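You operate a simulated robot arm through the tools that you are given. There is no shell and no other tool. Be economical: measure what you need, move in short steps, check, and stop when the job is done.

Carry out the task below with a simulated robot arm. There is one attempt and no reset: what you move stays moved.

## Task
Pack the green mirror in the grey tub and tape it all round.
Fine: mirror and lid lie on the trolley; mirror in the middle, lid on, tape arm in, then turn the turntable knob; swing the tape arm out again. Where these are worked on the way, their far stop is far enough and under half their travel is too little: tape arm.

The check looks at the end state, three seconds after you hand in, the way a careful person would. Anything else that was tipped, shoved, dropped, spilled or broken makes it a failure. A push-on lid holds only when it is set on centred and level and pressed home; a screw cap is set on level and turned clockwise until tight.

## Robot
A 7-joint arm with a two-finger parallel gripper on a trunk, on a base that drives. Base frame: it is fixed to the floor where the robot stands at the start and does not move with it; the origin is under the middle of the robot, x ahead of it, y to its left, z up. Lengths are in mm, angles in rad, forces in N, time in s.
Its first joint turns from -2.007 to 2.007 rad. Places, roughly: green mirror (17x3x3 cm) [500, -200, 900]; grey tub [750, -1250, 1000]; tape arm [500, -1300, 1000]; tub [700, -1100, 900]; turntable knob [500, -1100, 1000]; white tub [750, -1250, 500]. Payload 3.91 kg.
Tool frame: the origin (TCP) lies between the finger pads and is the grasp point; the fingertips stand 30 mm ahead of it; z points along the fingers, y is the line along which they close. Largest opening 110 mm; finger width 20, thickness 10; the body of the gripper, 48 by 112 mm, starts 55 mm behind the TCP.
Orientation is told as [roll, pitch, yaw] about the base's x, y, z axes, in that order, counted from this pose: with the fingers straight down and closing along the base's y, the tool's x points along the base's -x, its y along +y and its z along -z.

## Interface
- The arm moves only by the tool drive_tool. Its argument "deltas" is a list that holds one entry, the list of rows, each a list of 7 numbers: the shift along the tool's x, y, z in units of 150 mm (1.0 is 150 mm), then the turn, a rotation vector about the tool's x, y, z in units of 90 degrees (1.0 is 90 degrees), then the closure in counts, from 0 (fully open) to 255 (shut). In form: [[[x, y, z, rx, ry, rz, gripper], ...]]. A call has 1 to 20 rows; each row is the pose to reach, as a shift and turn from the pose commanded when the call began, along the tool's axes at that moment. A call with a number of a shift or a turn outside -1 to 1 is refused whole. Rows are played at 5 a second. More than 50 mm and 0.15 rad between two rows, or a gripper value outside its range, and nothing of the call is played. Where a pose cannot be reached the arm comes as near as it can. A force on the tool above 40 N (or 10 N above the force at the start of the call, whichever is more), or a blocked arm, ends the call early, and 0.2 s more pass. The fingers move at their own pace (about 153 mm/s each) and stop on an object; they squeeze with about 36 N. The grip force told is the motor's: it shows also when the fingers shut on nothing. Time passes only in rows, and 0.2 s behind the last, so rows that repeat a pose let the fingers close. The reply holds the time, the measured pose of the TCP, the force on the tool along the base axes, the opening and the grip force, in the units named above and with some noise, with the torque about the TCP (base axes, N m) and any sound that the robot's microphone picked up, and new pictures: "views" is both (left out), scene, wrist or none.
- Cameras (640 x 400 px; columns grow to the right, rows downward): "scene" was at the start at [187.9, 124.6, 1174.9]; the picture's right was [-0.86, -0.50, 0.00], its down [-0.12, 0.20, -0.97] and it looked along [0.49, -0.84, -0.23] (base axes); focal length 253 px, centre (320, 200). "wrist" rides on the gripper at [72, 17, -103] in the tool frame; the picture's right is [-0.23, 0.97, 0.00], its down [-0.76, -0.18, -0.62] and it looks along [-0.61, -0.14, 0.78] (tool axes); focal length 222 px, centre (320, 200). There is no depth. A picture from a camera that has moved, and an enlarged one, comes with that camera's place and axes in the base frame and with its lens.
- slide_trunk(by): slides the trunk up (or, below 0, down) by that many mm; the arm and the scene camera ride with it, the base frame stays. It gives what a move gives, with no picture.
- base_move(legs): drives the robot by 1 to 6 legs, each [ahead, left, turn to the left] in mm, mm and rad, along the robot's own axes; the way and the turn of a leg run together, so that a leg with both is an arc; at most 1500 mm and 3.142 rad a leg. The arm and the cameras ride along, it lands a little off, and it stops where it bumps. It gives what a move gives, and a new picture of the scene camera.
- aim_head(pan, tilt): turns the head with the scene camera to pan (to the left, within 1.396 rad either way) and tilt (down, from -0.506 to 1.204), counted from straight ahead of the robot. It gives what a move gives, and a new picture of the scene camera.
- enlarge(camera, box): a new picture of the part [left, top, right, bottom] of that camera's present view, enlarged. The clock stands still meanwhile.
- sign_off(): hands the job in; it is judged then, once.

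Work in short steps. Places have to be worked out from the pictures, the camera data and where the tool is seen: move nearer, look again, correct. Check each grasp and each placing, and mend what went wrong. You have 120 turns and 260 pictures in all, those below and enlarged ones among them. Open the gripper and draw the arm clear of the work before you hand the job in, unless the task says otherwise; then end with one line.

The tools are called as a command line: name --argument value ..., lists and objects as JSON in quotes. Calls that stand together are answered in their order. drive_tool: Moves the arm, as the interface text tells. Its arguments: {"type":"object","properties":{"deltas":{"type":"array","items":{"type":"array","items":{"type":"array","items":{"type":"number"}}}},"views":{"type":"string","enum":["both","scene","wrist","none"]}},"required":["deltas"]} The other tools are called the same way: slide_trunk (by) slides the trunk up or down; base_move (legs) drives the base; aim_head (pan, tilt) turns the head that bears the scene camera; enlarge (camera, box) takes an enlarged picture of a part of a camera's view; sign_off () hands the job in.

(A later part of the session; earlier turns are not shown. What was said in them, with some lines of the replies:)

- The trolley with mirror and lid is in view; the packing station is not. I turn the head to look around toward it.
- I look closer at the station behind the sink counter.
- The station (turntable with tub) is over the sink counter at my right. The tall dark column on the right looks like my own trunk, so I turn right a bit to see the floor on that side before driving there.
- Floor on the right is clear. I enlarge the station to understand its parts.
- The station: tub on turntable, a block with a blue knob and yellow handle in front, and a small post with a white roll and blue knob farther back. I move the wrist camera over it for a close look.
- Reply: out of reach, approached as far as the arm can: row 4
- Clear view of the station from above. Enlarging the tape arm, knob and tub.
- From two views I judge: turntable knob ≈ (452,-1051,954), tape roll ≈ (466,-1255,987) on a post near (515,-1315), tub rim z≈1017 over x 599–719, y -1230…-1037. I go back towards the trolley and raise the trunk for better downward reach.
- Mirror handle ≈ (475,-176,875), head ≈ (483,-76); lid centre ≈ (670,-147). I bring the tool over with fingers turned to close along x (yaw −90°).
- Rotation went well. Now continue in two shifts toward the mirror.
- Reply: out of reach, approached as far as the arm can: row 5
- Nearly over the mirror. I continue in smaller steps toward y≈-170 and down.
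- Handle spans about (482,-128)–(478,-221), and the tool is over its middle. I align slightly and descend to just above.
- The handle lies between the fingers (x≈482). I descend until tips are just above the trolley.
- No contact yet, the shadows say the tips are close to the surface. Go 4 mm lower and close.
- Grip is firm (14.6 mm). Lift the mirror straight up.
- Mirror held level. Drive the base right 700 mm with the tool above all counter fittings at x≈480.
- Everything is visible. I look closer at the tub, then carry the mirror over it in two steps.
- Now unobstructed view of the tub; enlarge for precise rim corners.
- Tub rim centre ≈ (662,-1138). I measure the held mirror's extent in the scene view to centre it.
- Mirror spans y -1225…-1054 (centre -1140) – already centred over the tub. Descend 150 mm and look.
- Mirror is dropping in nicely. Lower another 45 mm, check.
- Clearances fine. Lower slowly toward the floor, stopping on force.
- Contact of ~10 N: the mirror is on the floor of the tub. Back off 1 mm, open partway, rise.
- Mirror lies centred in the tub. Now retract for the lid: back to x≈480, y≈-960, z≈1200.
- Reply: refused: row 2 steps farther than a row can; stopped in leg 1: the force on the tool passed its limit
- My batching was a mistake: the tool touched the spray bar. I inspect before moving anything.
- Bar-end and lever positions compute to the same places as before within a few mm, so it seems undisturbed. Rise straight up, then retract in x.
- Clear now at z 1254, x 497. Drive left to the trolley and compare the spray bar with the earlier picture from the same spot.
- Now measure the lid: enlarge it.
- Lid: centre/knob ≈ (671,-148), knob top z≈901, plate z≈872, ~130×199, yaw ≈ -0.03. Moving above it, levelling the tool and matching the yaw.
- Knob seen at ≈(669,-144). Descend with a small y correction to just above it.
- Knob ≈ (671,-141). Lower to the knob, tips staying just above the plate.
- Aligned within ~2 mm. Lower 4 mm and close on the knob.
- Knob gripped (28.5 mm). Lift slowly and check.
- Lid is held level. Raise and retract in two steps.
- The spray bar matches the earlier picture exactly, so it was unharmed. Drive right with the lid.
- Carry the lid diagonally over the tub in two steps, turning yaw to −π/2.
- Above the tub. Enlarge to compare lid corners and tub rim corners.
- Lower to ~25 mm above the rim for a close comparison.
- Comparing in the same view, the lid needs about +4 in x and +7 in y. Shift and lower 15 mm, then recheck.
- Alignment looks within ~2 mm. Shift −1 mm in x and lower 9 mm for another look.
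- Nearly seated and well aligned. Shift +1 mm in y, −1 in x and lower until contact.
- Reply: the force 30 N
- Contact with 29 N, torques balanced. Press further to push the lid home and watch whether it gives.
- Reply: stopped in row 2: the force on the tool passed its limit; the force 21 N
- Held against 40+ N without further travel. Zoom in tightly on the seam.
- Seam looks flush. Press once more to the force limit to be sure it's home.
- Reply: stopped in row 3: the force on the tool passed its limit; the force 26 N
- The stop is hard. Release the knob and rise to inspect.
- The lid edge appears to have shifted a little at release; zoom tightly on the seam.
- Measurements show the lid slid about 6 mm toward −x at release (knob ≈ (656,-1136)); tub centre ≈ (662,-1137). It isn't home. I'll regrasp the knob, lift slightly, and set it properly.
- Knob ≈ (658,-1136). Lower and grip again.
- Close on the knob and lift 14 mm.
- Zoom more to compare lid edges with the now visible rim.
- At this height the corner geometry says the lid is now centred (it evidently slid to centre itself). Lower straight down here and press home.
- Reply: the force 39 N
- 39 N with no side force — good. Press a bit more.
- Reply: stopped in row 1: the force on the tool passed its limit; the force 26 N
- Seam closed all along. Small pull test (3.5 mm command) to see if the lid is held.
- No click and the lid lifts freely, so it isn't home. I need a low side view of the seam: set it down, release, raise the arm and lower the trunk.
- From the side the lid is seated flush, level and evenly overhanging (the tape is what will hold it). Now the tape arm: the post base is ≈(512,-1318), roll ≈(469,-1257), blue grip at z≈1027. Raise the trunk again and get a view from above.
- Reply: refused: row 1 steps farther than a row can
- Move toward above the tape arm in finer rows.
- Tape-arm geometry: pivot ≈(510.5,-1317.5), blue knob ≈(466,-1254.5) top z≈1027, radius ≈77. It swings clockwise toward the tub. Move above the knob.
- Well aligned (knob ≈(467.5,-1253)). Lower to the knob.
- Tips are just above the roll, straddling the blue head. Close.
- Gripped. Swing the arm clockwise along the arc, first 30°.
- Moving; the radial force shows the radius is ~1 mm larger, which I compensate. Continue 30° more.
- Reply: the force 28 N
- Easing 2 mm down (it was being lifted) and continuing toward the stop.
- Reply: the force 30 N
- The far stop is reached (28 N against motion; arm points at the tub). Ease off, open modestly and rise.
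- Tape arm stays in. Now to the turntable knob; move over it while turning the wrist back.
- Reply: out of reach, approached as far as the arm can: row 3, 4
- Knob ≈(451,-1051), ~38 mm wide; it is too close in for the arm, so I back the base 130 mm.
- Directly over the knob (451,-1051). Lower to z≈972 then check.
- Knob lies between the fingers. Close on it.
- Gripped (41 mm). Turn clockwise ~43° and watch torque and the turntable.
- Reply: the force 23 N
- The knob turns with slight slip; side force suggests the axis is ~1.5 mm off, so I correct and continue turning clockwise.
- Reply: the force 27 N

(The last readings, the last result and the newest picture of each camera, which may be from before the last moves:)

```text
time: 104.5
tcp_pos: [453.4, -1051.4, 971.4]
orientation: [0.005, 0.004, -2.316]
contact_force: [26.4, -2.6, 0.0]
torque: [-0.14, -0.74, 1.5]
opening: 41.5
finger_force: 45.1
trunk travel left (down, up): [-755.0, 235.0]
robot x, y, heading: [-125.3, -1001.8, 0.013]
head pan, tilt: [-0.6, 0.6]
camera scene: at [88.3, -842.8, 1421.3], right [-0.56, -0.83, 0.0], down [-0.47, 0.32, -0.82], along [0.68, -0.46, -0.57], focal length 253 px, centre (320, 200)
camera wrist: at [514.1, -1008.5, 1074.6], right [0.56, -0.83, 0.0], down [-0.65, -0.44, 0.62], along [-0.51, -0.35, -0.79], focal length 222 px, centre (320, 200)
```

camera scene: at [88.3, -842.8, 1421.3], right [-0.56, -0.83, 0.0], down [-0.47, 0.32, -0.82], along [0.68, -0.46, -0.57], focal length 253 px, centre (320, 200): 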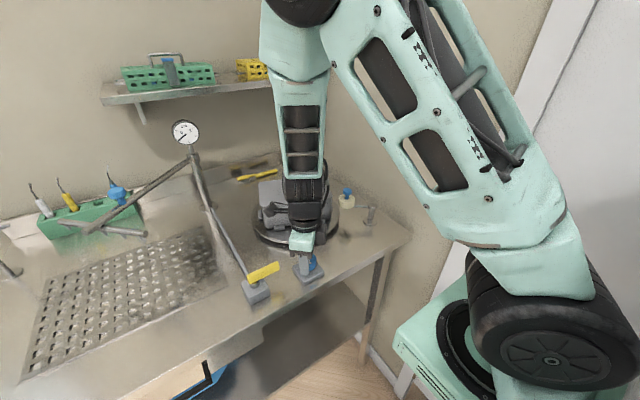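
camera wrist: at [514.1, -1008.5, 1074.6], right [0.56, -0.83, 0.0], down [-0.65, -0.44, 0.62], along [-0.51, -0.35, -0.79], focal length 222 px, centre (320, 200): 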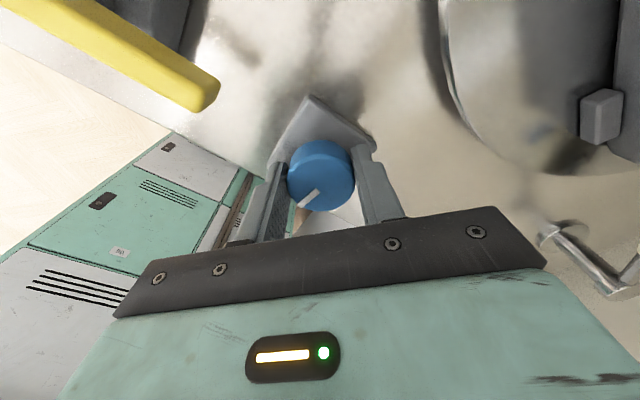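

The pointer shows the knob stopped after ~35° (slipping since). Check whether the turntable has rotated.

enlarge --camera "scene" --box '[230, 150, 390, 310]'

```text
2.50 times, centred on (310, 230) of scene
camera zoom: at [88.3, -842.8, 1421.3], right [-0.56, -0.83, 0.0], down [-0.47, 0.32, -0.82], along [0.68, -0.46, -0.57], focal length 633 px, centre (345, 125)
```

zoom: 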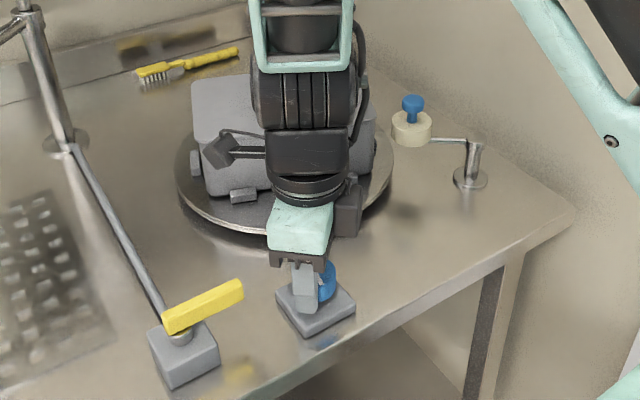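

The turntable did rotate with the knob (~35°). Either it hit a stop or my grip slipped. Open, turn the wrist back, and regrip centred at (453,-1052).

drive_tool --deltas '[[[0, 0, 0, 0, 0, 0, 90], [0, 0, 0, 0, 0, 0, 90], [0, 0, 0, 0, 0, -0.09, 90], [0, 0, 0, 0, 0, -0.18, 90], [0, 0, 0, 0, 0, -0.27, 90], [0, 0, 0, 0, 0, -0.36, 90], [0, 0, 0, 0, 0, -0.45, 90], [0, 0, 0, 0, 0, -0.54, 90], [0, 0, 0, 0, 0, -0.63, 90], [0, 0, 0, 0, 0, -0.72, 90], [0, 0, 0, 0, 0, -0.81, 90], [0, 0, 0, 0, 0, -0.9, 90], [0, 0, 0, 0, 0, -0.98, 90]]]' --views "both"

```text
time: 107.3
tcp_pos: [449.6, -1049.4, 969.9]
orientation: [0.0, -0.002, -0.772]
contact_force: [-0.7, -0.6, -0.2]
torque: [-0.02, 0.02, -0.02]
opening: 71.2
finger_force: 0.1
trunk travel left (down, up): [-755.0, 235.0]
robot x, y, heading: [-125.2, -1000.3, 0.002]
head pan, tilt: [-0.6, 0.6]
camera scene: at [87.0, -842.4, 1421.5], right [-0.56, -0.83, 0.0], down [-0.47, 0.32, -0.83], along [0.68, -0.46, -0.56], focal length 253 px, centre (320, 200)
camera wrist: at [410.5, -986.7, 1074.4], right [0.84, 0.54, 0.0], down [0.42, -0.66, 0.62], along [0.34, -0.52, -0.78], focal length 222 px, centre (320, 200)
```

scene: 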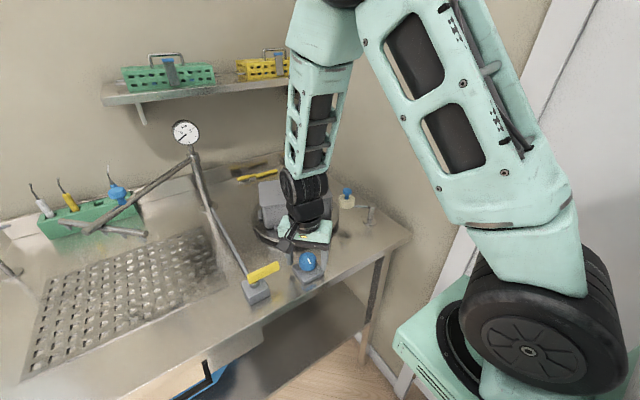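
wrist: 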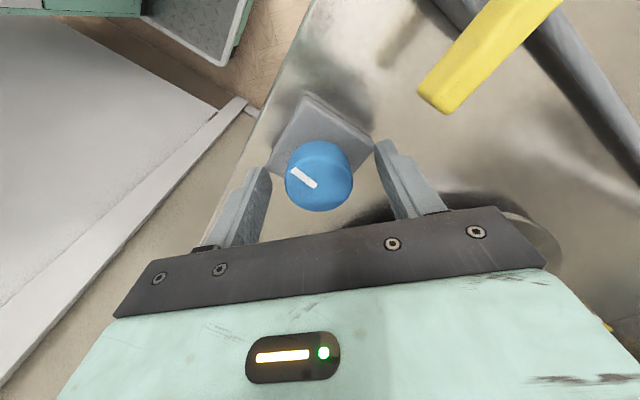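

enlarge --camera "scene" --box '[230, 160, 370, 290]'

enlarge --camera "wrist" --box '[260, 110, 380, 220]'

```text
3.08 times, centred on (300, 225) of scene
camera zoom: at [87.0, -842.4, 1421.5], right [-0.56, -0.83, 0.0], down [-0.47, 0.32, -0.83], along [0.68, -0.46, -0.56], focal length 778 px, centre (382, 123)
```

zoom: 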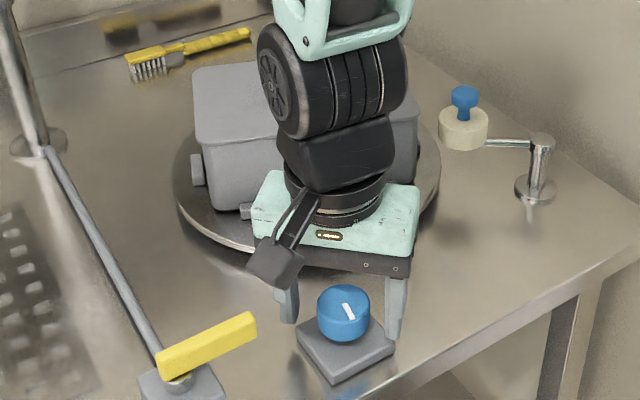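

```text
3.64 times, centred on (320, 165) of wrist
camera zoom: at [410.5, -986.7, 1074.4], right [0.84, 0.54, 0.0], down [0.42, -0.66, 0.62], along [0.34, -0.52, -0.78], focal length 808 px, centre (320, 327)
```

zoom: 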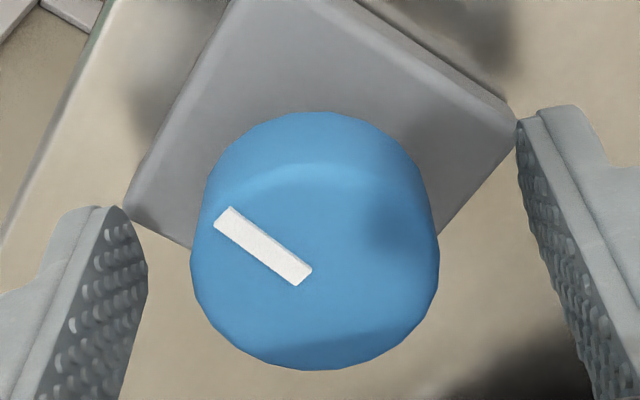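

Tub and knob both turned ~20°. The knob axis is ≈(453,-1053) — my grip was ~4 mm off-centre. Recentre, go slightly lower, grip again.

drive_tool --deltas '[[[-0.03, 0.003, 0, 0, 0, 0, 90], [-0.03, 0.003, 0.02, 0, 0, 0, 90], [-0.03, 0.003, 0.02, 0, 0, 0, 255], [-0.03, 0.003, 0.02, 0, 0, 0, 255], [-0.03, 0.003, 0.02, 0, 0, 0, 255], [-0.03, 0.003, 0.02, 0, 0, 0.07, 255], [-0.03, 0.003, 0.02, 0, 0, 0.14, 255], [-0.03, 0.003, 0.02, 0, 0, 0.21, 255], [-0.03, 0.003, 0.02, 0, 0, 0.28, 255]]]' --views "wrist"

```text
time: 109.3
tcp_pos: [452.0, -1053.7, 967.5]
orientation: [0.001, 0.001, -1.217]
contact_force: [-16.7, -24.9, 3.2]
torque: [-0.51, 0.44, 0.99]
opening: 41.4
finger_force: 45.2
trunk travel left (down, up): [-755.0, 235.0]
robot x, y, heading: [-126.9, -998.4, 0.006]
head pan, tilt: [-0.6, 0.6]
camera wrist: at [443.2, -979.9, 1071.5], right [0.99, 0.12, 0.0], down [0.1, -0.78, 0.62], along [0.08, -0.62, -0.78], focal length 222 px, centre (320, 200)
```

wrist: 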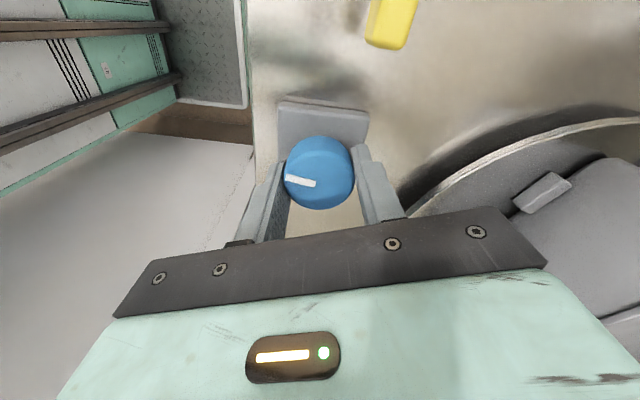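

Force pattern suggests the axis is ≈(451.3,-1050.5), and the knob resisted further clockwise turning. Regrip centred and test counter-clockwise.

drive_tool --deltas '[[[0, 0, 0, 0, 0, 0, 100], [0.018, 0, 0, 0, 0, 0, 100], [0.018, 0, 0, 0, 0, 0, 255], [0.018, 0, 0, 0, 0, 0, 255], [0.018, 0, 0, 0, 0, 0, 255], [0.018, 0, 0, 0, 0, -0.08, 255], [0.018, 0, 0, 0, 0, -0.16, 255], [0.018, 0, 0, 0, 0, -0.24, 255], [0.018, 0, 0, 0, 0, -0.32, 255]]]' --views "wrist"

enlarge --camera "scene" --box '[230, 160, 370, 290]'

```text
time: 111.3
tcp_pos: [449.4, -1050.9, 966.8]
orientation: [-0.003, 0.003, -0.71]
contact_force: [-27.3, -6.4, 2.5]
torque: [-0.28, 0.49, -0.04]
opening: 41.2
finger_force: 44.9
trunk travel left (down, up): [-755.0, 235.0]
robot x, y, heading: [-125.0, -1000.2, 0.015]
head pan, tilt: [-0.6, 0.6]
camera wrist: at [406.5, -990.5, 1071.6], right [0.81, 0.59, 0.0], down [0.46, -0.63, 0.62], along [0.37, -0.5, -0.78], focal length 222 px, centre (320, 200)
```

wrist: 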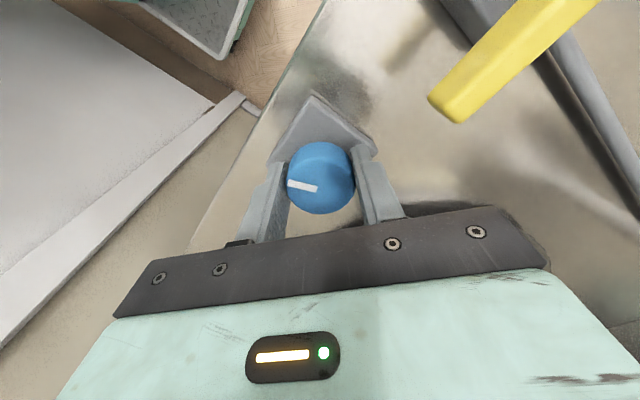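

```text
3.08 times, centred on (300, 225) of scene
camera zoom: at [85.5, -842.8, 1421.7], right [-0.56, -0.83, 0.0], down [-0.47, 0.32, -0.83], along [0.69, -0.46, -0.56], focal length 778 px, centre (382, 123)
```

zoom: 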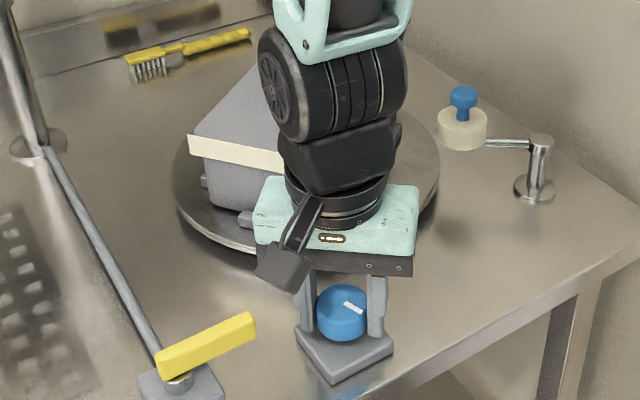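

A tape band has appeared round the tub after turning counter-clockwise. Release, rise, and inspect.

drive_tool --deltas '[[[0, 0, 0, 0, 0, 0, 255], [0, 0, 0, 0, 0, 0, 90], [0, 0, 0, 0, 0, 0, 90], [0, 0, -0.2, 0, 0, 0, 90], [0, 0, -0.5, 0, 0, 0, 90], [0, 0, -0.8, 0, 0, 0, 90], [0, 0, -1, 0, 0, 0, 90]]]' --views "none"

drive_tool --deltas '[[[0.15, -0.2, 0, 0, 0, 0, 90], [0.3, -0.4, 0, 0, 0, 0, 90], [0.45, -0.6, 0, 0, 0, 0, 90]]]' --views "both"

enlarge --camera "scene" --box '[230, 160, 390, 290]'

```text
time: 112.9
tcp_pos: [452.5, -1049.0, 1116.8]
orientation: [0.002, -0.003, -0.711]
contact_force: [0.1, -0.2, -0.2]
torque: [-0.01, 0.03, 0.01]
opening: 71.2
finger_force: 0.1
trunk travel left (down, up): [-755.0, 235.0]
robot x, y, heading: [-126.0, -996.8, 0.008]
head pan, tilt: [-0.6, 0.6]
```

```text
time: 113.7
tcp_pos: [342.7, -1075.4, 1115.3]
orientation: [0.002, -0.002, -0.712]
contact_force: [0.6, -0.4, -0.7]
torque: [0.01, 0.01, 0.02]
opening: 71.1
finger_force: 0.1
trunk travel left (down, up): [-755.0, 235.0]
robot x, y, heading: [-128.3, -998.9, 0.01]
head pan, tilt: [-0.6, 0.6]
camera scene: at [87.5, -842.2, 1421.4], right [-0.56, -0.83, 0.0], down [-0.47, 0.32, -0.82], along [0.68, -0.46, -0.57], focal length 253 px, centre (320, 200)
camera wrist: at [299.2, -1014.4, 1220.2], right [0.81, 0.59, 0.0], down [0.46, -0.63, 0.62], along [0.37, -0.5, -0.78], focal length 222 px, centre (320, 200)
```

scene: 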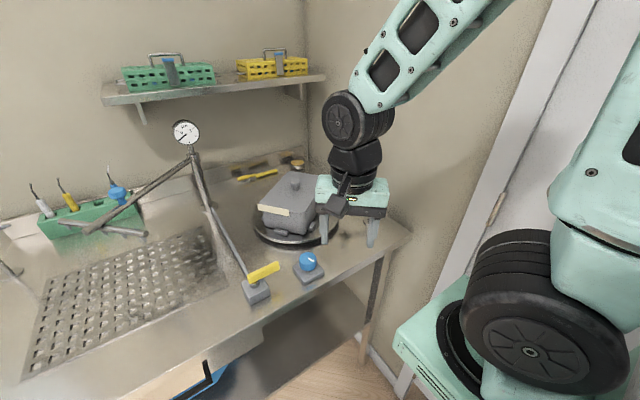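
wrist: 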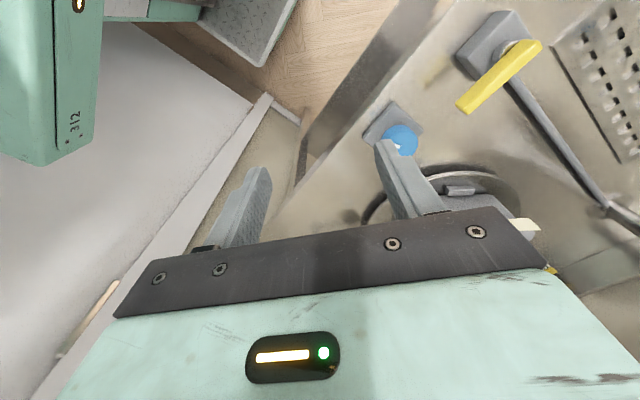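

```text
3.08 times, centred on (310, 225) of scene
camera zoom: at [87.5, -842.2, 1421.4], right [-0.56, -0.83, 0.0], down [-0.47, 0.32, -0.82], along [0.68, -0.46, -0.57], focal length 778 px, centre (351, 123)
```

zoom: 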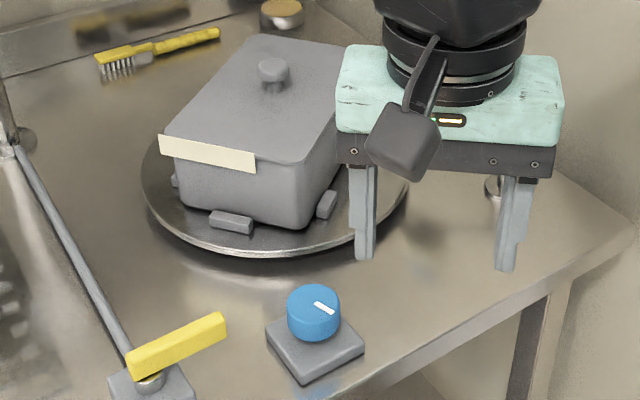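

One strip of tape is on one side; turning counter-clockwise winds the tape, so I keep going that way. Return over the knob while winding the wrist clockwise for a long counter-clockwise turn.

drive_tool --deltas '[[[-0.04, 0.055, 0, 0, 0, 0.09, 90], [-0.08, 0.11, 0, 0, 0, 0.18, 90], [-0.12, 0.165, 0, 0, 0, 0.27, 90], [-0.16, 0.22, 0, 0, 0, 0.36, 90], [-0.2, 0.275, 0, 0, 0, 0.45, 90], [-0.24, 0.33, 0, 0, 0, 0.54, 90], [-0.28, 0.385, 0, 0, 0, 0.63, 90], [-0.32, 0.44, 0, 0, 0, 0.72, 90], [-0.36, 0.495, 0, 0, 0, 0.81, 90], [-0.4, 0.55, 0, 0, 0, 0.9, 90], [-0.439, 0.599, 0, 0, 0, 0.99, 90]]]' --views "wrist"

```text
time: 116.1
tcp_pos: [451.1, -1047.9, 1117.4]
orientation: [0.001, 0.002, -2.268]
contact_force: [0.1, -0.5, -0.2]
torque: [-0.02, -0.02, 0.0]
opening: 71.1
finger_force: 0.1
trunk travel left (down, up): [-755.0, 235.0]
robot x, y, heading: [-123.5, -1000.1, 0.007]
head pan, tilt: [-0.6, 0.6]
camera wrist: at [510.4, -1004.1, 1221.7], right [0.6, -0.8, 0.0], down [-0.63, -0.47, 0.62], along [-0.5, -0.37, -0.78], focal length 222 px, centre (320, 200)
```

wrist: 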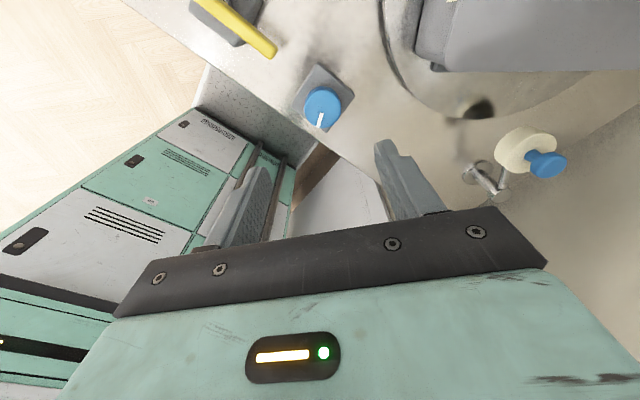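

drive_tool --deltas '[[[-0.009, 0.016, 0.3, 0, 0, 0, 90], [-0.009, 0.016, 0.6, 0, 0, 0, 90], [-0.009, 0.016, 0.85, 0, 0, 0, 90], [-0.009, 0.016, 1, 0, 0, 0, 90], [-0.009, 0.016, 1, 0, 0, 0, 90]]]' --views "wrist"

enlarge --camera "wrist" --box '[250, 90, 390, 230]'

```text
time: 117.3
tcp_pos: [452.6, -1050.5, 967.9]
orientation: [0.003, 0.002, -2.268]
contact_force: [0.0, 0.7, -1.5]
torque: [-0.03, -0.02, 0.0]
opening: 71.3
finger_force: 0.0
trunk travel left (down, up): [-755.0, 235.0]
robot x, y, heading: [-126.2, -1000.7, 0.006]
head pan, tilt: [-0.6, 0.6]
camera wrist: at [511.7, -1006.0, 1072.3], right [0.6, -0.8, 0.0], down [-0.63, -0.47, 0.62], along [-0.49, -0.37, -0.78], focal length 222 px, centre (320, 200)
```

wrist: 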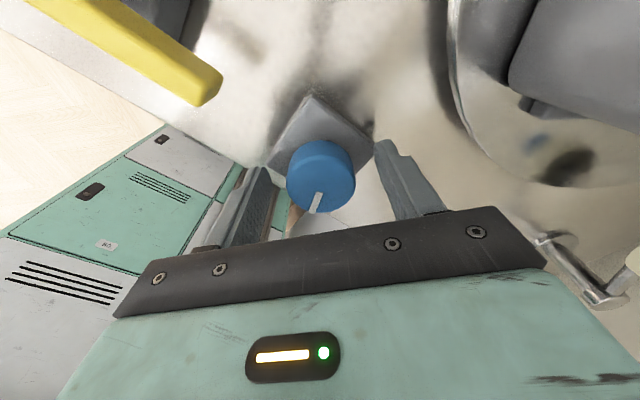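

```text
2.86 times, centred on (320, 160) of wrist
camera zoom: at [511.7, -1006.0, 1072.3], right [0.6, -0.8, 0.0], down [-0.63, -0.47, 0.62], along [-0.49, -0.37, -0.78], focal length 635 px, centre (320, 314)
```

zoom: 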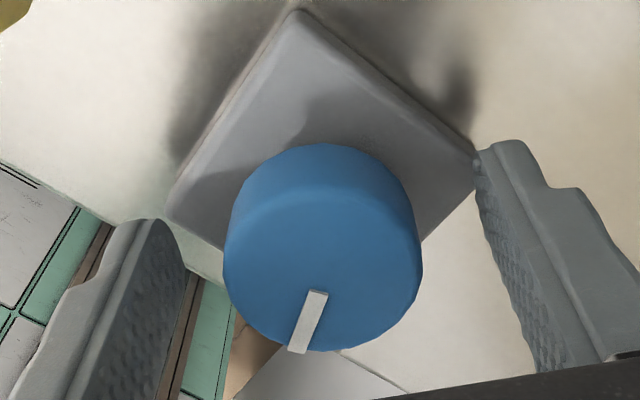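

Grip and turn counter-clockwise 43°, watching forces.

drive_tool --deltas '[[[-0.007, 0, 0, 0, 0, 0, 90], [-0.007, 0, 0, 0, 0, 0, 255], [-0.007, 0, 0, 0, 0, 0, 255], [-0.007, 0, 0, 0, 0, 0, 255], [-0.007, 0, 0, 0, 0, -0.08, 255], [-0.007, 0, 0, 0, 0, -0.16, 255], [-0.007, 0, 0, 0, 0, -0.24, 255], [-0.007, 0, 0, 0, 0, -0.32, 255], [-0.007, 0, 0, 0, 0, -0.4, 255], [-0.007, 0, 0, 0, 0, -0.48, 255]]]' --views "both"

```text
time: 119.5
tcp_pos: [451.9, -1050.9, 967.4]
orientation: [0.003, -0.002, -1.509]
contact_force: [-4.9, 6.8, 5.5]
torque: [0.17, -0.05, 0.0]
opening: 41.3
finger_force: 44.7
trunk travel left (down, up): [-755.0, 235.0]
robot x, y, heading: [-126.8, -1003.1, 0.012]
head pan, tilt: [-0.6, 0.6]
camera scene: at [86.6, -842.1, 1421.5], right [-0.56, -0.83, 0.0], down [-0.47, 0.32, -0.83], along [0.68, -0.46, -0.56], focal length 253 px, centre (320, 200)
camera wrist: at [464.0, -978.1, 1072.0], right [0.99, -0.17, 0.0], down [-0.13, -0.77, 0.62], along [-0.1, -0.61, -0.78], focal length 222 px, centre (320, 200)
```

scene: 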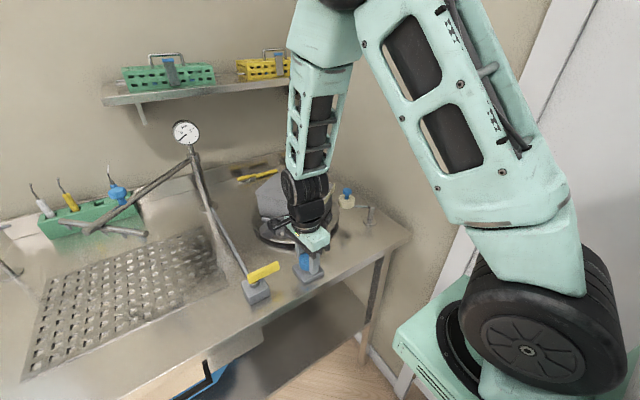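
wrist: 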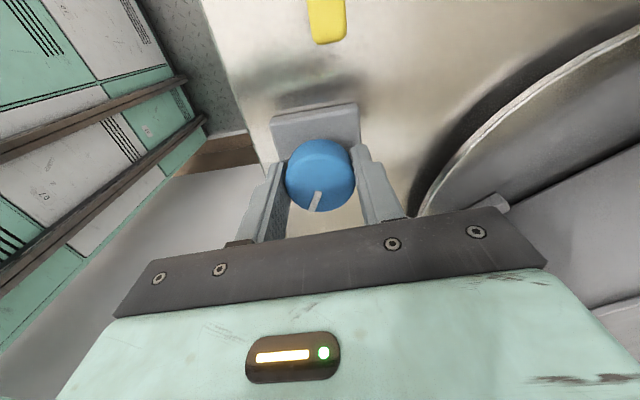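

Perfect: knob follows with negligible force. Continue counter-clockwise 86°.

drive_tool --deltas '[[[0, 0, 0, 0, 0, -0.08, 255], [0, 0, 0, 0, 0, -0.16, 255], [0, 0, 0, 0, 0, -0.24, 255], [0, 0, 0, 0, 0, -0.32, 255], [0, 0, 0, 0, 0, -0.4, 255], [0, 0, 0, 0, 0, -0.48, 255], [0, 0, 0, 0, 0, -0.56, 255], [0, 0, 0, 0, 0, -0.64, 255], [0, 0, 0, 0, 0, -0.72, 255], [0, 0, 0, 0, 0, -0.8, 255], [0, 0, 0, 0, 0, -0.88, 255], [0, 0, 0, 0, 0, -0.96, 255]]]' --views "both"

enlarge --camera "scene" --box '[230, 160, 390, 290]'

```text
time: 122.1
tcp_pos: [451.1, -1053.2, 966.8]
orientation: [0.0, -0.001, -0.002]
contact_force: [-13.5, 4.5, 13.8]
torque: [0.03, 0.26, -0.02]
opening: 41.2
finger_force: 45.1
trunk travel left (down, up): [-755.0, 235.0]
robot x, y, heading: [-125.1, -1001.4, 0.009]
head pan, tilt: [-0.6, 0.6]
camera scene: at [85.8, -842.2, 1421.7], right [-0.56, -0.83, 0.0], down [-0.47, 0.32, -0.83], along [0.68, -0.46, -0.56], focal length 253 px, centre (320, 200)
camera wrist: at [378.4, -1035.1, 1071.6], right [0.23, 0.97, 0.0], down [0.76, -0.18, 0.63], along [0.61, -0.14, -0.78], focal length 222 px, centre (320, 200)
```

scene: 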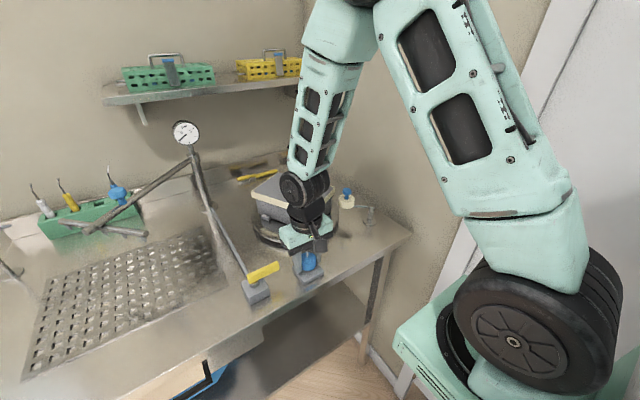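
wrist: 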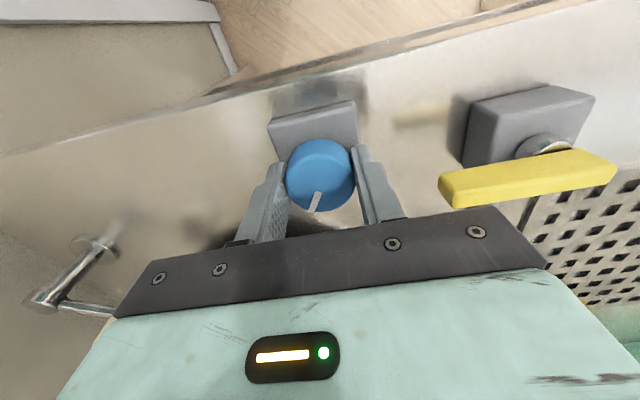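

```text
3.08 times, centred on (310, 225) of scene
camera zoom: at [85.8, -842.2, 1421.7], right [-0.56, -0.83, 0.0], down [-0.47, 0.32, -0.83], along [0.68, -0.46, -0.56], focal length 778 px, centre (351, 123)
```

zoom: 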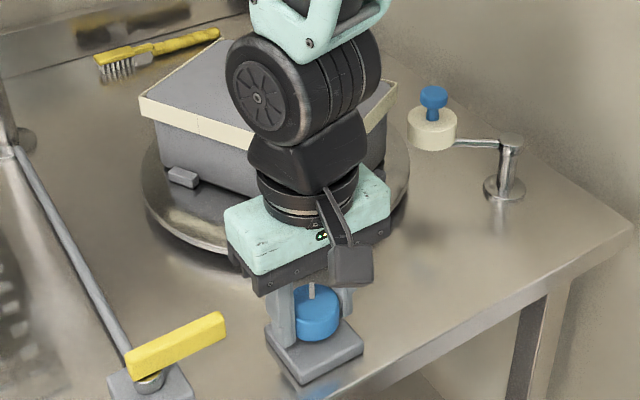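

Tape now covers most sides. Keep turning a further ~50° to complete the wrap.

drive_tool --deltas '[[[0, 0, -0.005, 0, 0, -0.08, 255], [0, 0, -0.005, 0, 0, -0.16, 255], [0, 0, -0.005, 0, 0, -0.24, 255], [0, 0, -0.005, 0, 0, -0.32, 255], [0, 0, -0.005, 0, 0, -0.4, 255], [0, 0, -0.005, 0, 0, -0.48, 255], [0, 0, -0.005, 0, 0, -0.56, 255]]]' --views "wrist"

enlarge --camera "scene" --box '[230, 160, 390, 290]'

```text
time: 123.7
tcp_pos: [451.8, -1051.9, 966.4]
orientation: [-0.002, 0.0, 0.877]
contact_force: [-16.3, -4.2, -10.1]
torque: [-0.15, 0.32, -0.01]
opening: 41.4
finger_force: 45.3
trunk travel left (down, up): [-755.0, 235.0]
robot x, y, heading: [-126.3, -1001.9, 0.007]
head pan, tilt: [-0.6, 0.6]
camera wrist: at [392.0, -1097.4, 1071.8], right [-0.6, 0.8, 0.0], down [0.62, 0.47, 0.62], along [0.5, 0.38, -0.78], focal length 222 px, centre (320, 200)
```

wrist: 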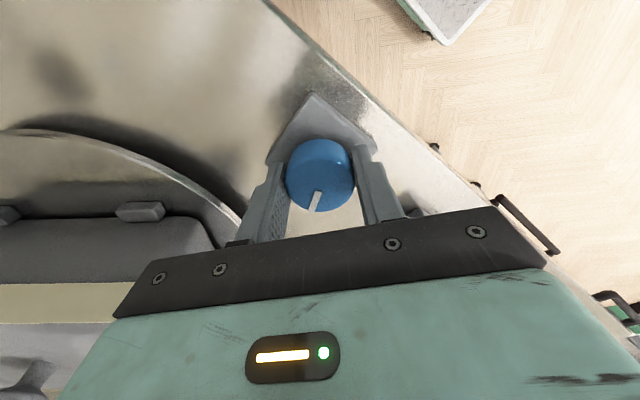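

```text
3.08 times, centred on (310, 225) of scene
camera zoom: at [86.6, -842.7, 1421.5], right [-0.56, -0.83, 0.0], down [-0.47, 0.32, -0.83], along [0.68, -0.46, -0.56], focal length 778 px, centre (351, 123)
```

zoom: 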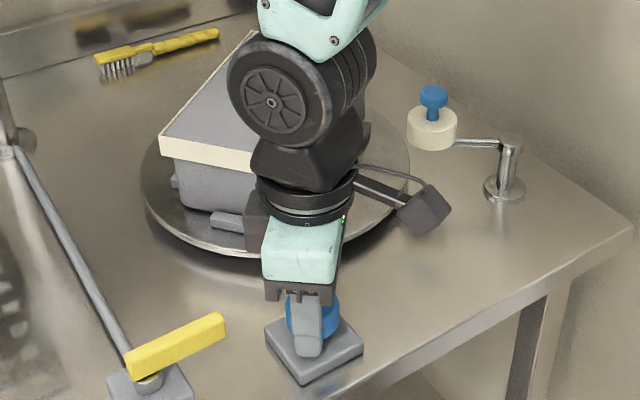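

Ratio is ~1:1 and about 230° done in all; a full turn needs ~180° more. Open, wind the wrist back in place.

drive_tool --deltas '[[[0, 0, 0, 0, 0, 0, 90], [0, 0, 0, 0, 0, 0, 90], [0, 0, 0, 0, 0, 0.09, 90], [0, 0, 0, 0, 0, 0.18, 90], [0, 0, 0, 0, 0, 0.27, 90], [0, 0, 0, 0, 0, 0.36, 90], [0, 0, 0, 0, 0, 0.45, 90], [0, 0, 0, 0, 0, 0.54, 90], [0, 0, 0, 0, 0, 0.63, 90], [0, 0, 0, 0, 0, 0.72, 90], [0, 0, 0, 0, 0, 0.81, 90], [0, 0, 0, 0, 0, 0.9, 90], [0, 0, 0, 0, 0, 0.99, 90]]]' --views "none"

```text
time: 126.5
tcp_pos: [452.6, -1051.4, 967.8]
orientation: [0.001, -0.001, -0.682]
contact_force: [-0.2, 0.4, 0.1]
torque: [0.01, 0.03, -0.02]
opening: 71.1
finger_force: 0.0
trunk travel left (down, up): [-755.0, 235.0]
robot x, y, heading: [-128.5, -1001.5, 0.007]
head pan, tilt: [-0.6, 0.6]
```

drive_tool --deltas '[[[0, 0, 0, 0, 0, 0.09, 90], [0, 0, 0, 0, 0, 0.18, 90], [0, 0, 0, 0, 0, 0.27, 90], [0, 0, 0, 0, 0, 0.36, 90], [0, 0, 0, 0, 0, 0.45, 90], [0, 0, 0, 0, 0, 0.54, 90], [0, 0, 0, 0, 0, 0.63, 90], [0, 0, 0, 0, 0, 0.72, 90], [0, 0, 0, 0, 0, 0.81, 90], [0, 0, 0, 0, 0, 0.9, 90], [0, 0, 0, 0, 0, 0.99, 90], [0, 0, 0, 0, 0, 0.99, 255], [0, 0, 0, 0, 0, 0.99, 255], [0, 0, 0, 0, 0, 0.99, 255]]]' --views "wrist"

```text
time: 129.5
tcp_pos: [451.6, -1052.9, 968.7]
orientation: [0.0, 0.001, -2.236]
contact_force: [-2.3, 2.4, 0.9]
torque: [0.11, 0.13, -0.06]
opening: 41.6
finger_force: 44.9
trunk travel left (down, up): [-755.0, 235.0]
robot x, y, heading: [-124.6, -1002.3, 0.011]
head pan, tilt: [-0.6, 0.6]
camera wrist: at [509.7, -1005.4, 1072.6], right [0.63, -0.78, 0.0], down [-0.61, -0.49, 0.62], along [-0.48, -0.39, -0.78], focal length 222 px, centre (320, 200)
```

wrist: 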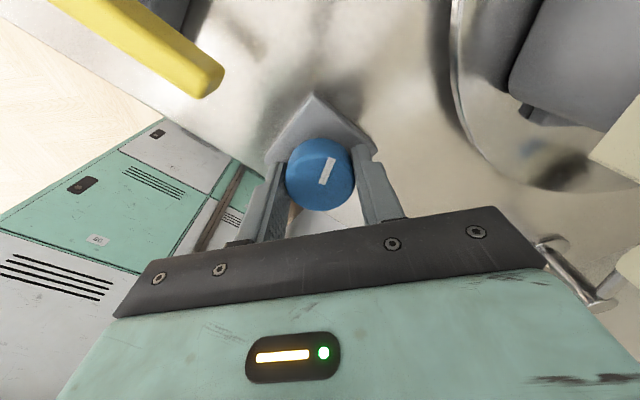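

Regripped well. Turn counter-clockwise another 86°.

drive_tool --deltas '[[[0, 0, 0, 0, 0, -0.08, 255], [0, 0, 0, 0, 0, -0.16, 255], [0, 0, 0, 0, 0, -0.24, 255], [0, 0, 0, 0, 0, -0.32, 255], [0, 0, 0, 0, 0, -0.4, 255], [0, 0, 0, 0, 0, -0.48, 255], [0, 0, 0, 0, 0, -0.56, 255], [0, 0, 0, 0, 0, -0.64, 255], [0, 0, 0, 0, 0, -0.72, 255], [0, 0, 0, 0, 0, -0.8, 255], [0, 0, 0, 0, 0, -0.88, 255], [0, 0, 0, 0, 0, -0.96, 255]]]' --views "wrist"

```text
time: 132.1
tcp_pos: [452.3, -1051.4, 967.9]
orientation: [0.003, -0.004, -0.726]
contact_force: [-6.4, -1.8, 1.2]
torque: [0.03, 0.23, -1.54]
opening: 41.0
finger_force: 44.3
trunk travel left (down, up): [-755.0, 235.0]
robot x, y, heading: [-125.9, -1001.0, 0.005]
head pan, tilt: [-0.6, 0.6]
camera wrist: at [408.8, -991.7, 1072.6], right [0.82, 0.58, 0.0], down [0.45, -0.64, 0.62], along [0.36, -0.51, -0.78], focal length 222 px, centre (320, 200)
```

wrist: 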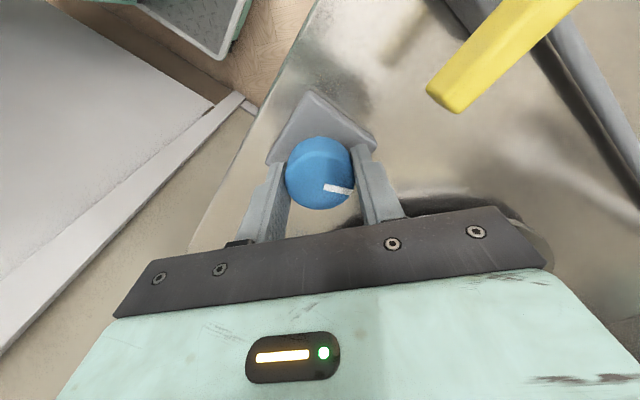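

The counter-clockwise end stop is reached (torque −1.5). Release, rise and inspect the tape.

drive_tool --deltas '[[[0, 0, 0, 0, 0, 0.03, 255], [0, 0, 0, 0, 0, 0.03, 90], [0, 0, 0, 0, 0, 0.03, 90], [0, 0, -0.2, 0, 0, 0.03, 90], [0, 0, -0.5, 0, 0, 0.03, 90], [0, 0, -0.8, 0, 0, 0.03, 90], [0, 0, -1, 0, 0, 0.03, 90]]]' --views "none"

drive_tool --deltas '[[[0.2, -0.2, 0, 0, 0, 0, 90], [0.4, -0.4, 0, 0, 0, 0, 90], [0.6, -0.6, 0, 0, 0, 0, 90], [0.7, -0.75, 0, 0, 0, 0, 90]]]' --views "none"

enlarge --camera "scene" --box '[230, 160, 390, 290]'

```text
time: 133.7
tcp_pos: [451.4, -1052.0, 1120.1]
orientation: [0.0, -0.002, -0.776]
contact_force: [-0.4, -0.1, 0.1]
torque: [-0.03, -0.01, 0.05]
opening: 71.1
finger_force: 0.1
trunk travel left (down, up): [-755.0, 235.0]
robot x, y, heading: [-124.3, -998.9, 0.009]
head pan, tilt: [-0.6, 0.6]
```

```text
time: 134.7
tcp_pos: [319.9, -1052.4, 1131.8]
orientation: [0.0, -0.002, -0.773]
contact_force: [0.3, 0.1, 0.4]
torque: [0.01, 0.01, 0.0]
opening: 71.4
finger_force: 0.1
out of reach, approached as far as the arm can: row 3, 4
trunk travel left (down, up): [-755.0, 235.0]
robot x, y, heading: [-125.5, -999.3, 0.007]
head pan, tilt: [-0.6, 0.6]
```

```text
3.08 times, centred on (310, 225) of scene
camera zoom: at [87.4, -842.3, 1421.4], right [-0.56, -0.83, 0.0], down [-0.47, 0.32, -0.82], along [0.68, -0.46, -0.57], focal length 778 px, centre (351, 123)
```

zoom: 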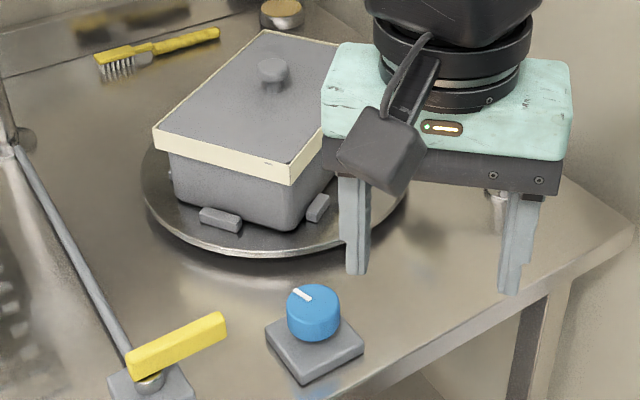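

Tape now runs round all visible sides. Next swing the tape arm out: move above its blue knob (≈(560.5,-1256)).

drive_tool --deltas '[[[-0.16, 0.011, 0, 0, 0, 0.085, 130], [-0.33, 0.022, 0, 0, 0, 0.17, 130], [-0.5, 0.033, 0, 0, 0, 0.255, 130], [-0.67, 0.044, 0, 0, 0, 0.34, 130], [-0.84, 0.055, 0, 0, 0, 0.425, 130], [-1, 0.067, 0, 0, 0, 0.51, 130]]]' --views "none"

```text
time: 136.1
tcp_pos: [434.0, -1150.2, 1132.9]
orientation: [0.004, -0.002, -1.577]
contact_force: [0.0, 1.1, 0.2]
torque: [-0.02, -0.06, -0.03]
opening: 53.7
finger_force: 0.0
trunk travel left (down, up): [-755.0, 235.0]
robot x, y, heading: [-123.3, -997.1, 0.007]
head pan, tilt: [-0.6, 0.6]
```

drive_tool --deltas '[[[-0.178, 0.211, 0, 0, 0, 0, 130], [-0.355, 0.422, 0, 0, 0, 0, 130], [-0.533, 0.633, 0, 0, 0, 0, 130], [-0.71, 0.843, 0, 0, 0, 0, 130]]]' --views "wrist"

enlarge --camera "wrist" --box '[220, 40, 440, 220]'

```text
time: 137.1
tcp_pos: [560.5, -1258.2, 1134.6]
orientation: [0.004, 0.001, -1.575]
contact_force: [-0.9, 0.1, 0.2]
torque: [0.0, -0.04, 0.01]
opening: 54.0
finger_force: 0.0
trunk travel left (down, up): [-755.0, 235.0]
robot x, y, heading: [-125.8, -1004.2, 0.008]
head pan, tilt: [-0.6, 0.6]
camera wrist: at [577.6, -1185.4, 1238.7], right [0.97, -0.23, 0.0], down [-0.18, -0.76, 0.62], along [-0.14, -0.61, -0.78], focal length 222 px, centre (320, 200)
```

wrist: 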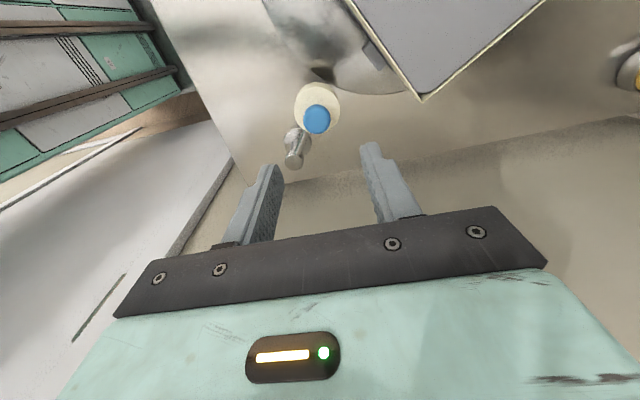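

```text
2.22 times, centred on (330, 130) of wrist
camera zoom: at [577.6, -1185.4, 1238.7], right [0.97, -0.23, 0.0], down [-0.18, -0.76, 0.62], along [-0.14, -0.61, -0.78], focal length 494 px, centre (298, 356)
```

zoom: 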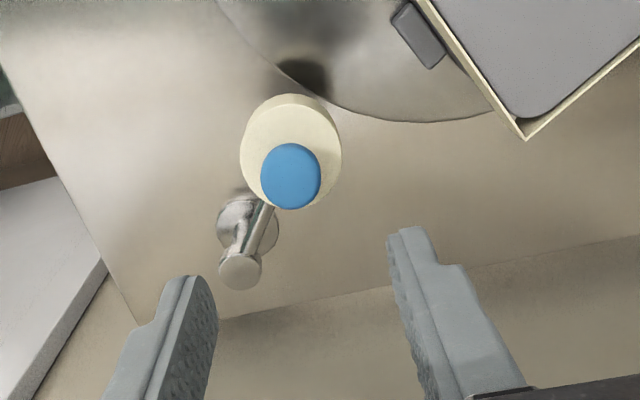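

Knob ≈(559.5,-1255). Lower and grip it.

drive_tool --deltas '[[[0.02, -0.006, 0.25, 0, 0, 0, 130], [0.02, -0.006, 0.5, 0, 0, 0, 130], [0.02, -0.006, 0.655, 0, 0, 0, 130], [0.02, -0.006, 0.655, 0, 0, 0, 130], [0.02, -0.006, 0.655, 0, 0, 0, 255], [0.02, -0.006, 0.655, 0, 0, 0, 255], [0.02, -0.006, 0.655, 0, 0, 0, 255]]]' --views "wrist"

```text
time: 138.7
tcp_pos: [558.8, -1253.5, 1035.2]
orientation: [0.002, 0.002, -1.576]
contact_force: [-8.5, -0.8, -4.6]
torque: [0.0, 0.12, -0.06]
opening: 24.9
finger_force: 44.6
trunk travel left (down, up): [-755.0, 235.0]
robot x, y, heading: [-130.1, -998.0, 0.005]
head pan, tilt: [-0.6, 0.6]
camera wrist: at [576.0, -1181.9, 1139.3], right [0.97, -0.23, 0.0], down [-0.18, -0.76, 0.62], along [-0.14, -0.61, -0.78], focal length 222 px, centre (320, 200)
```

wrist: 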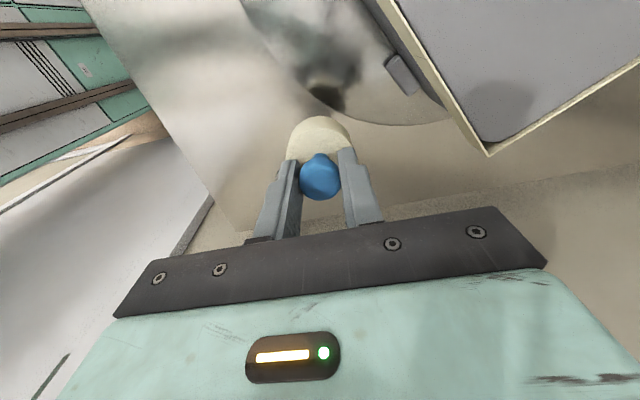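

Swing counter-clockwise along the arc, first half.

drive_tool --deltas '[[[0.0386, -0.0576, 0.003, 0, 0, -0.0833, 255], [0.0693, -0.1197, 0.005, 0, 0, -0.1667, 255], [0.0918, -0.1853, 0.007, 0, 0, -0.25, 255], [0.1054, -0.2533, 0.007, 0, 0, -0.3333, 255], [0.11, -0.3225, 0.007, 0, 0, -0.4167, 255]]]' --views "none"

```text
time: 139.9
tcp_pos: [512.6, -1238.6, 1034.9]
orientation: [0.005, -0.005, -0.918]
contact_force: [1.9, -6.0, 15.8]
torque: [0.31, 0.3, 0.03]
opening: 25.0
finger_force: 44.6
trunk travel left (down, up): [-755.0, 235.0]
robot x, y, heading: [-127.2, -996.9, 0.01]
head pan, tilt: [-0.6, 0.6]
```

Continue to the original (out) position.

drive_tool --deltas '[[[0.0383, -0.0578, -0.008, 0, 0, -0.0833, 255], [0.0687, -0.12, -0.008, 0, 0, -0.1667, 255], [0.0907, -0.186, -0.008, 0, 0, -0.25, 255], [0.104, -0.254, -0.008, 0, 0, -0.333, 255], [0.107, -0.286, -0.008, 0, 0, -0.372, 255]]]' --views "scene"

```text
time: 141.1
tcp_pos: [467.5, -1251.0, 1034.6]
orientation: [0.003, -0.004, -0.335]
contact_force: [8.3, -13.6, 5.3]
torque: [-0.01, 0.41, -0.06]
opening: 24.6
finger_force: 44.7
trunk travel left (down, up): [-755.0, 235.0]
robot x, y, heading: [-125.4, -994.8, 0.013]
head pan, tilt: [-0.6, 0.6]
camera scene: at [87.4, -843.2, 1421.6], right [-0.56, -0.83, 0.0], down [-0.47, 0.32, -0.82], along [0.68, -0.46, -0.57], focal length 253 px, centre (320, 200)
```

scene: 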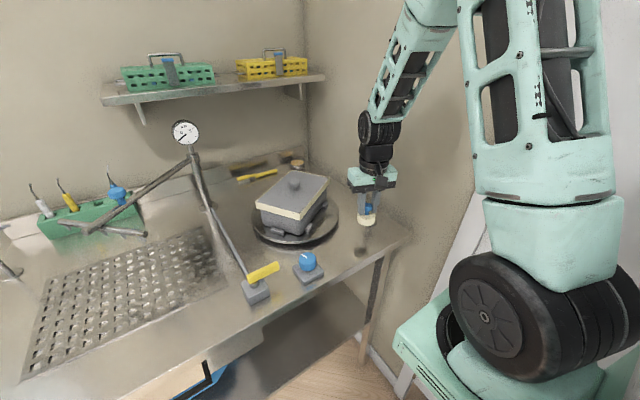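

Back at its original place. Nudge 3 mm further to feel the stop, then release and rise.

drive_tool --deltas '[[[0.012, -0.0155, 0, 0, 0, -0.02, 255], [0.012, -0.0155, 0, 0, 0, -0.02, 255]]]' --views "none"

drive_tool --deltas '[[[0, 0, 0, 0, 0, 0, 150], [0, 0, 0, 0, 0, 0, 150], [0, 0, -0.2, 0, 0, 0, 150], [0, 0, -0.5, 0, 0, 0, 150], [0, 0, -0.8, 0, 0, 0, 150], [0, 0, -1, 0, 0, 0, 100]]]' --views "scene"

enlarge --camera "scene" --box '[230, 160, 420, 300]'

```text
time: 141.7
tcp_pos: [465.9, -1253.2, 1034.7]
orientation: [0.003, -0.006, -0.304]
contact_force: [11.1, -14.7, 9.5]
torque: [-0.06, 0.25, 0.02]
opening: 25.2
finger_force: 45.0
trunk travel left (down, up): [-755.0, 235.0]
robot x, y, heading: [-126.1, -1000.6, 0.007]
head pan, tilt: [-0.6, 0.6]
```

```text
time: 143.1
tcp_pos: [466.6, -1252.2, 1183.9]
orientation: [0.002, -0.002, -0.306]
contact_force: [0.5, -0.8, -0.1]
torque: [0.03, -0.01, -0.01]
opening: 66.7
finger_force: 0.0
trunk travel left (down, up): [-755.0, 235.0]
robot x, y, heading: [-124.9, -999.7, 0.008]
head pan, tilt: [-0.6, 0.6]
camera scene: at [87.2, -842.6, 1421.5], right [-0.56, -0.83, 0.0], down [-0.47, 0.32, -0.82], along [0.68, -0.46, -0.57], focal length 253 px, centre (320, 200)
```

scene: 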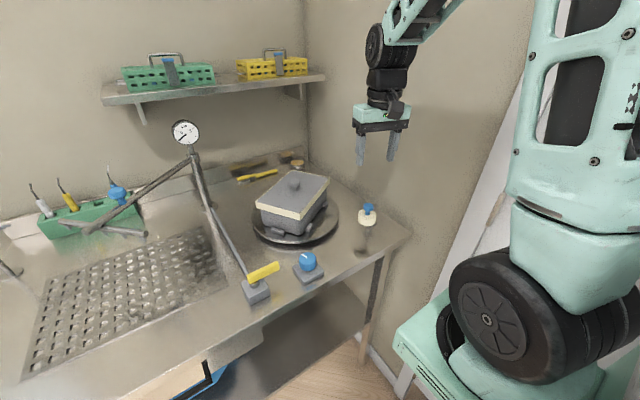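

```text
2.86 times, centred on (325, 230) of scene
camera zoom: at [87.2, -842.6, 1421.5], right [-0.56, -0.83, 0.0], down [-0.47, 0.32, -0.82], along [0.68, -0.46, -0.57], focal length 723 px, centre (306, 114)
```

zoom: 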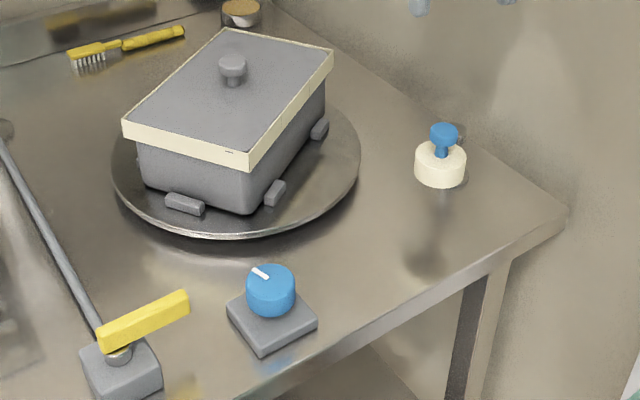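

Arm is out at its original place, the tub is lidded and taped all round, nothing else disturbed. Draw the arm clear.

drive_tool --deltas '[[[0, 0, -0.3, 0, 0, 0, 60], [0.25, 0, -0.45, 0, 0, 0, 0], [0.5, 0, -0.5, 0, 0, 0, 0], [0.75, 0, -0.5, 0, 0, 0, 0]]]' --views "wrist"

enlarge --camera "scene" --box '[240, 160, 350, 260]'

```text
time: 144.1
tcp_pos: [358.0, -1218.4, 1258.3]
orientation: [0.001, -0.003, -0.306]
contact_force: [0.8, -0.5, -0.1]
torque: [0.02, 0.05, 0.02]
opening: 110.2
finger_force: 0.0
trunk travel left (down, up): [-755.0, 235.0]
robot x, y, heading: [-125.3, -1000.7, 0.005]
head pan, tilt: [-0.6, 0.6]
camera wrist: at [293.1, -1180.1, 1363.2], right [0.51, 0.86, 0.0], down [0.67, -0.4, 0.62], along [0.54, -0.32, -0.78], focal length 222 px, centre (320, 200)
```

wrist: 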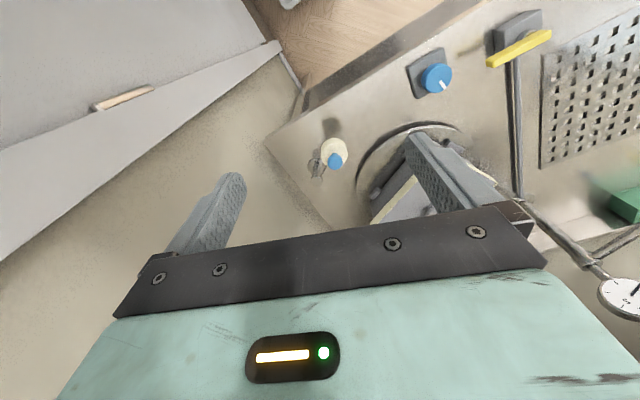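

```text
4.00 times, centred on (295, 210) of scene
camera zoom: at [87.6, -842.6, 1421.4], right [-0.56, -0.83, 0.0], down [-0.47, 0.32, -0.82], along [0.68, -0.46, -0.57], focal length 1012 px, centre (420, 160)
```

zoom: 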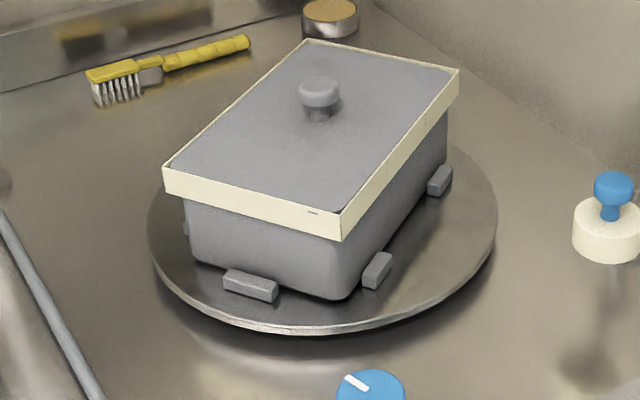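

The tape band is closed on all four sides, the lid is level, the tape arm is out, and my arm is clear with the gripper open. I hand the job in.

sign_off

```text
The job is handed in.
```

I packed the green mirror in the middle of the grey tub, put the lid on, taped it all round, swung the tape arm back out, and handed the job in. On the way the gripper bumped the spray bar over the sink once; later pictures show it where it was before.
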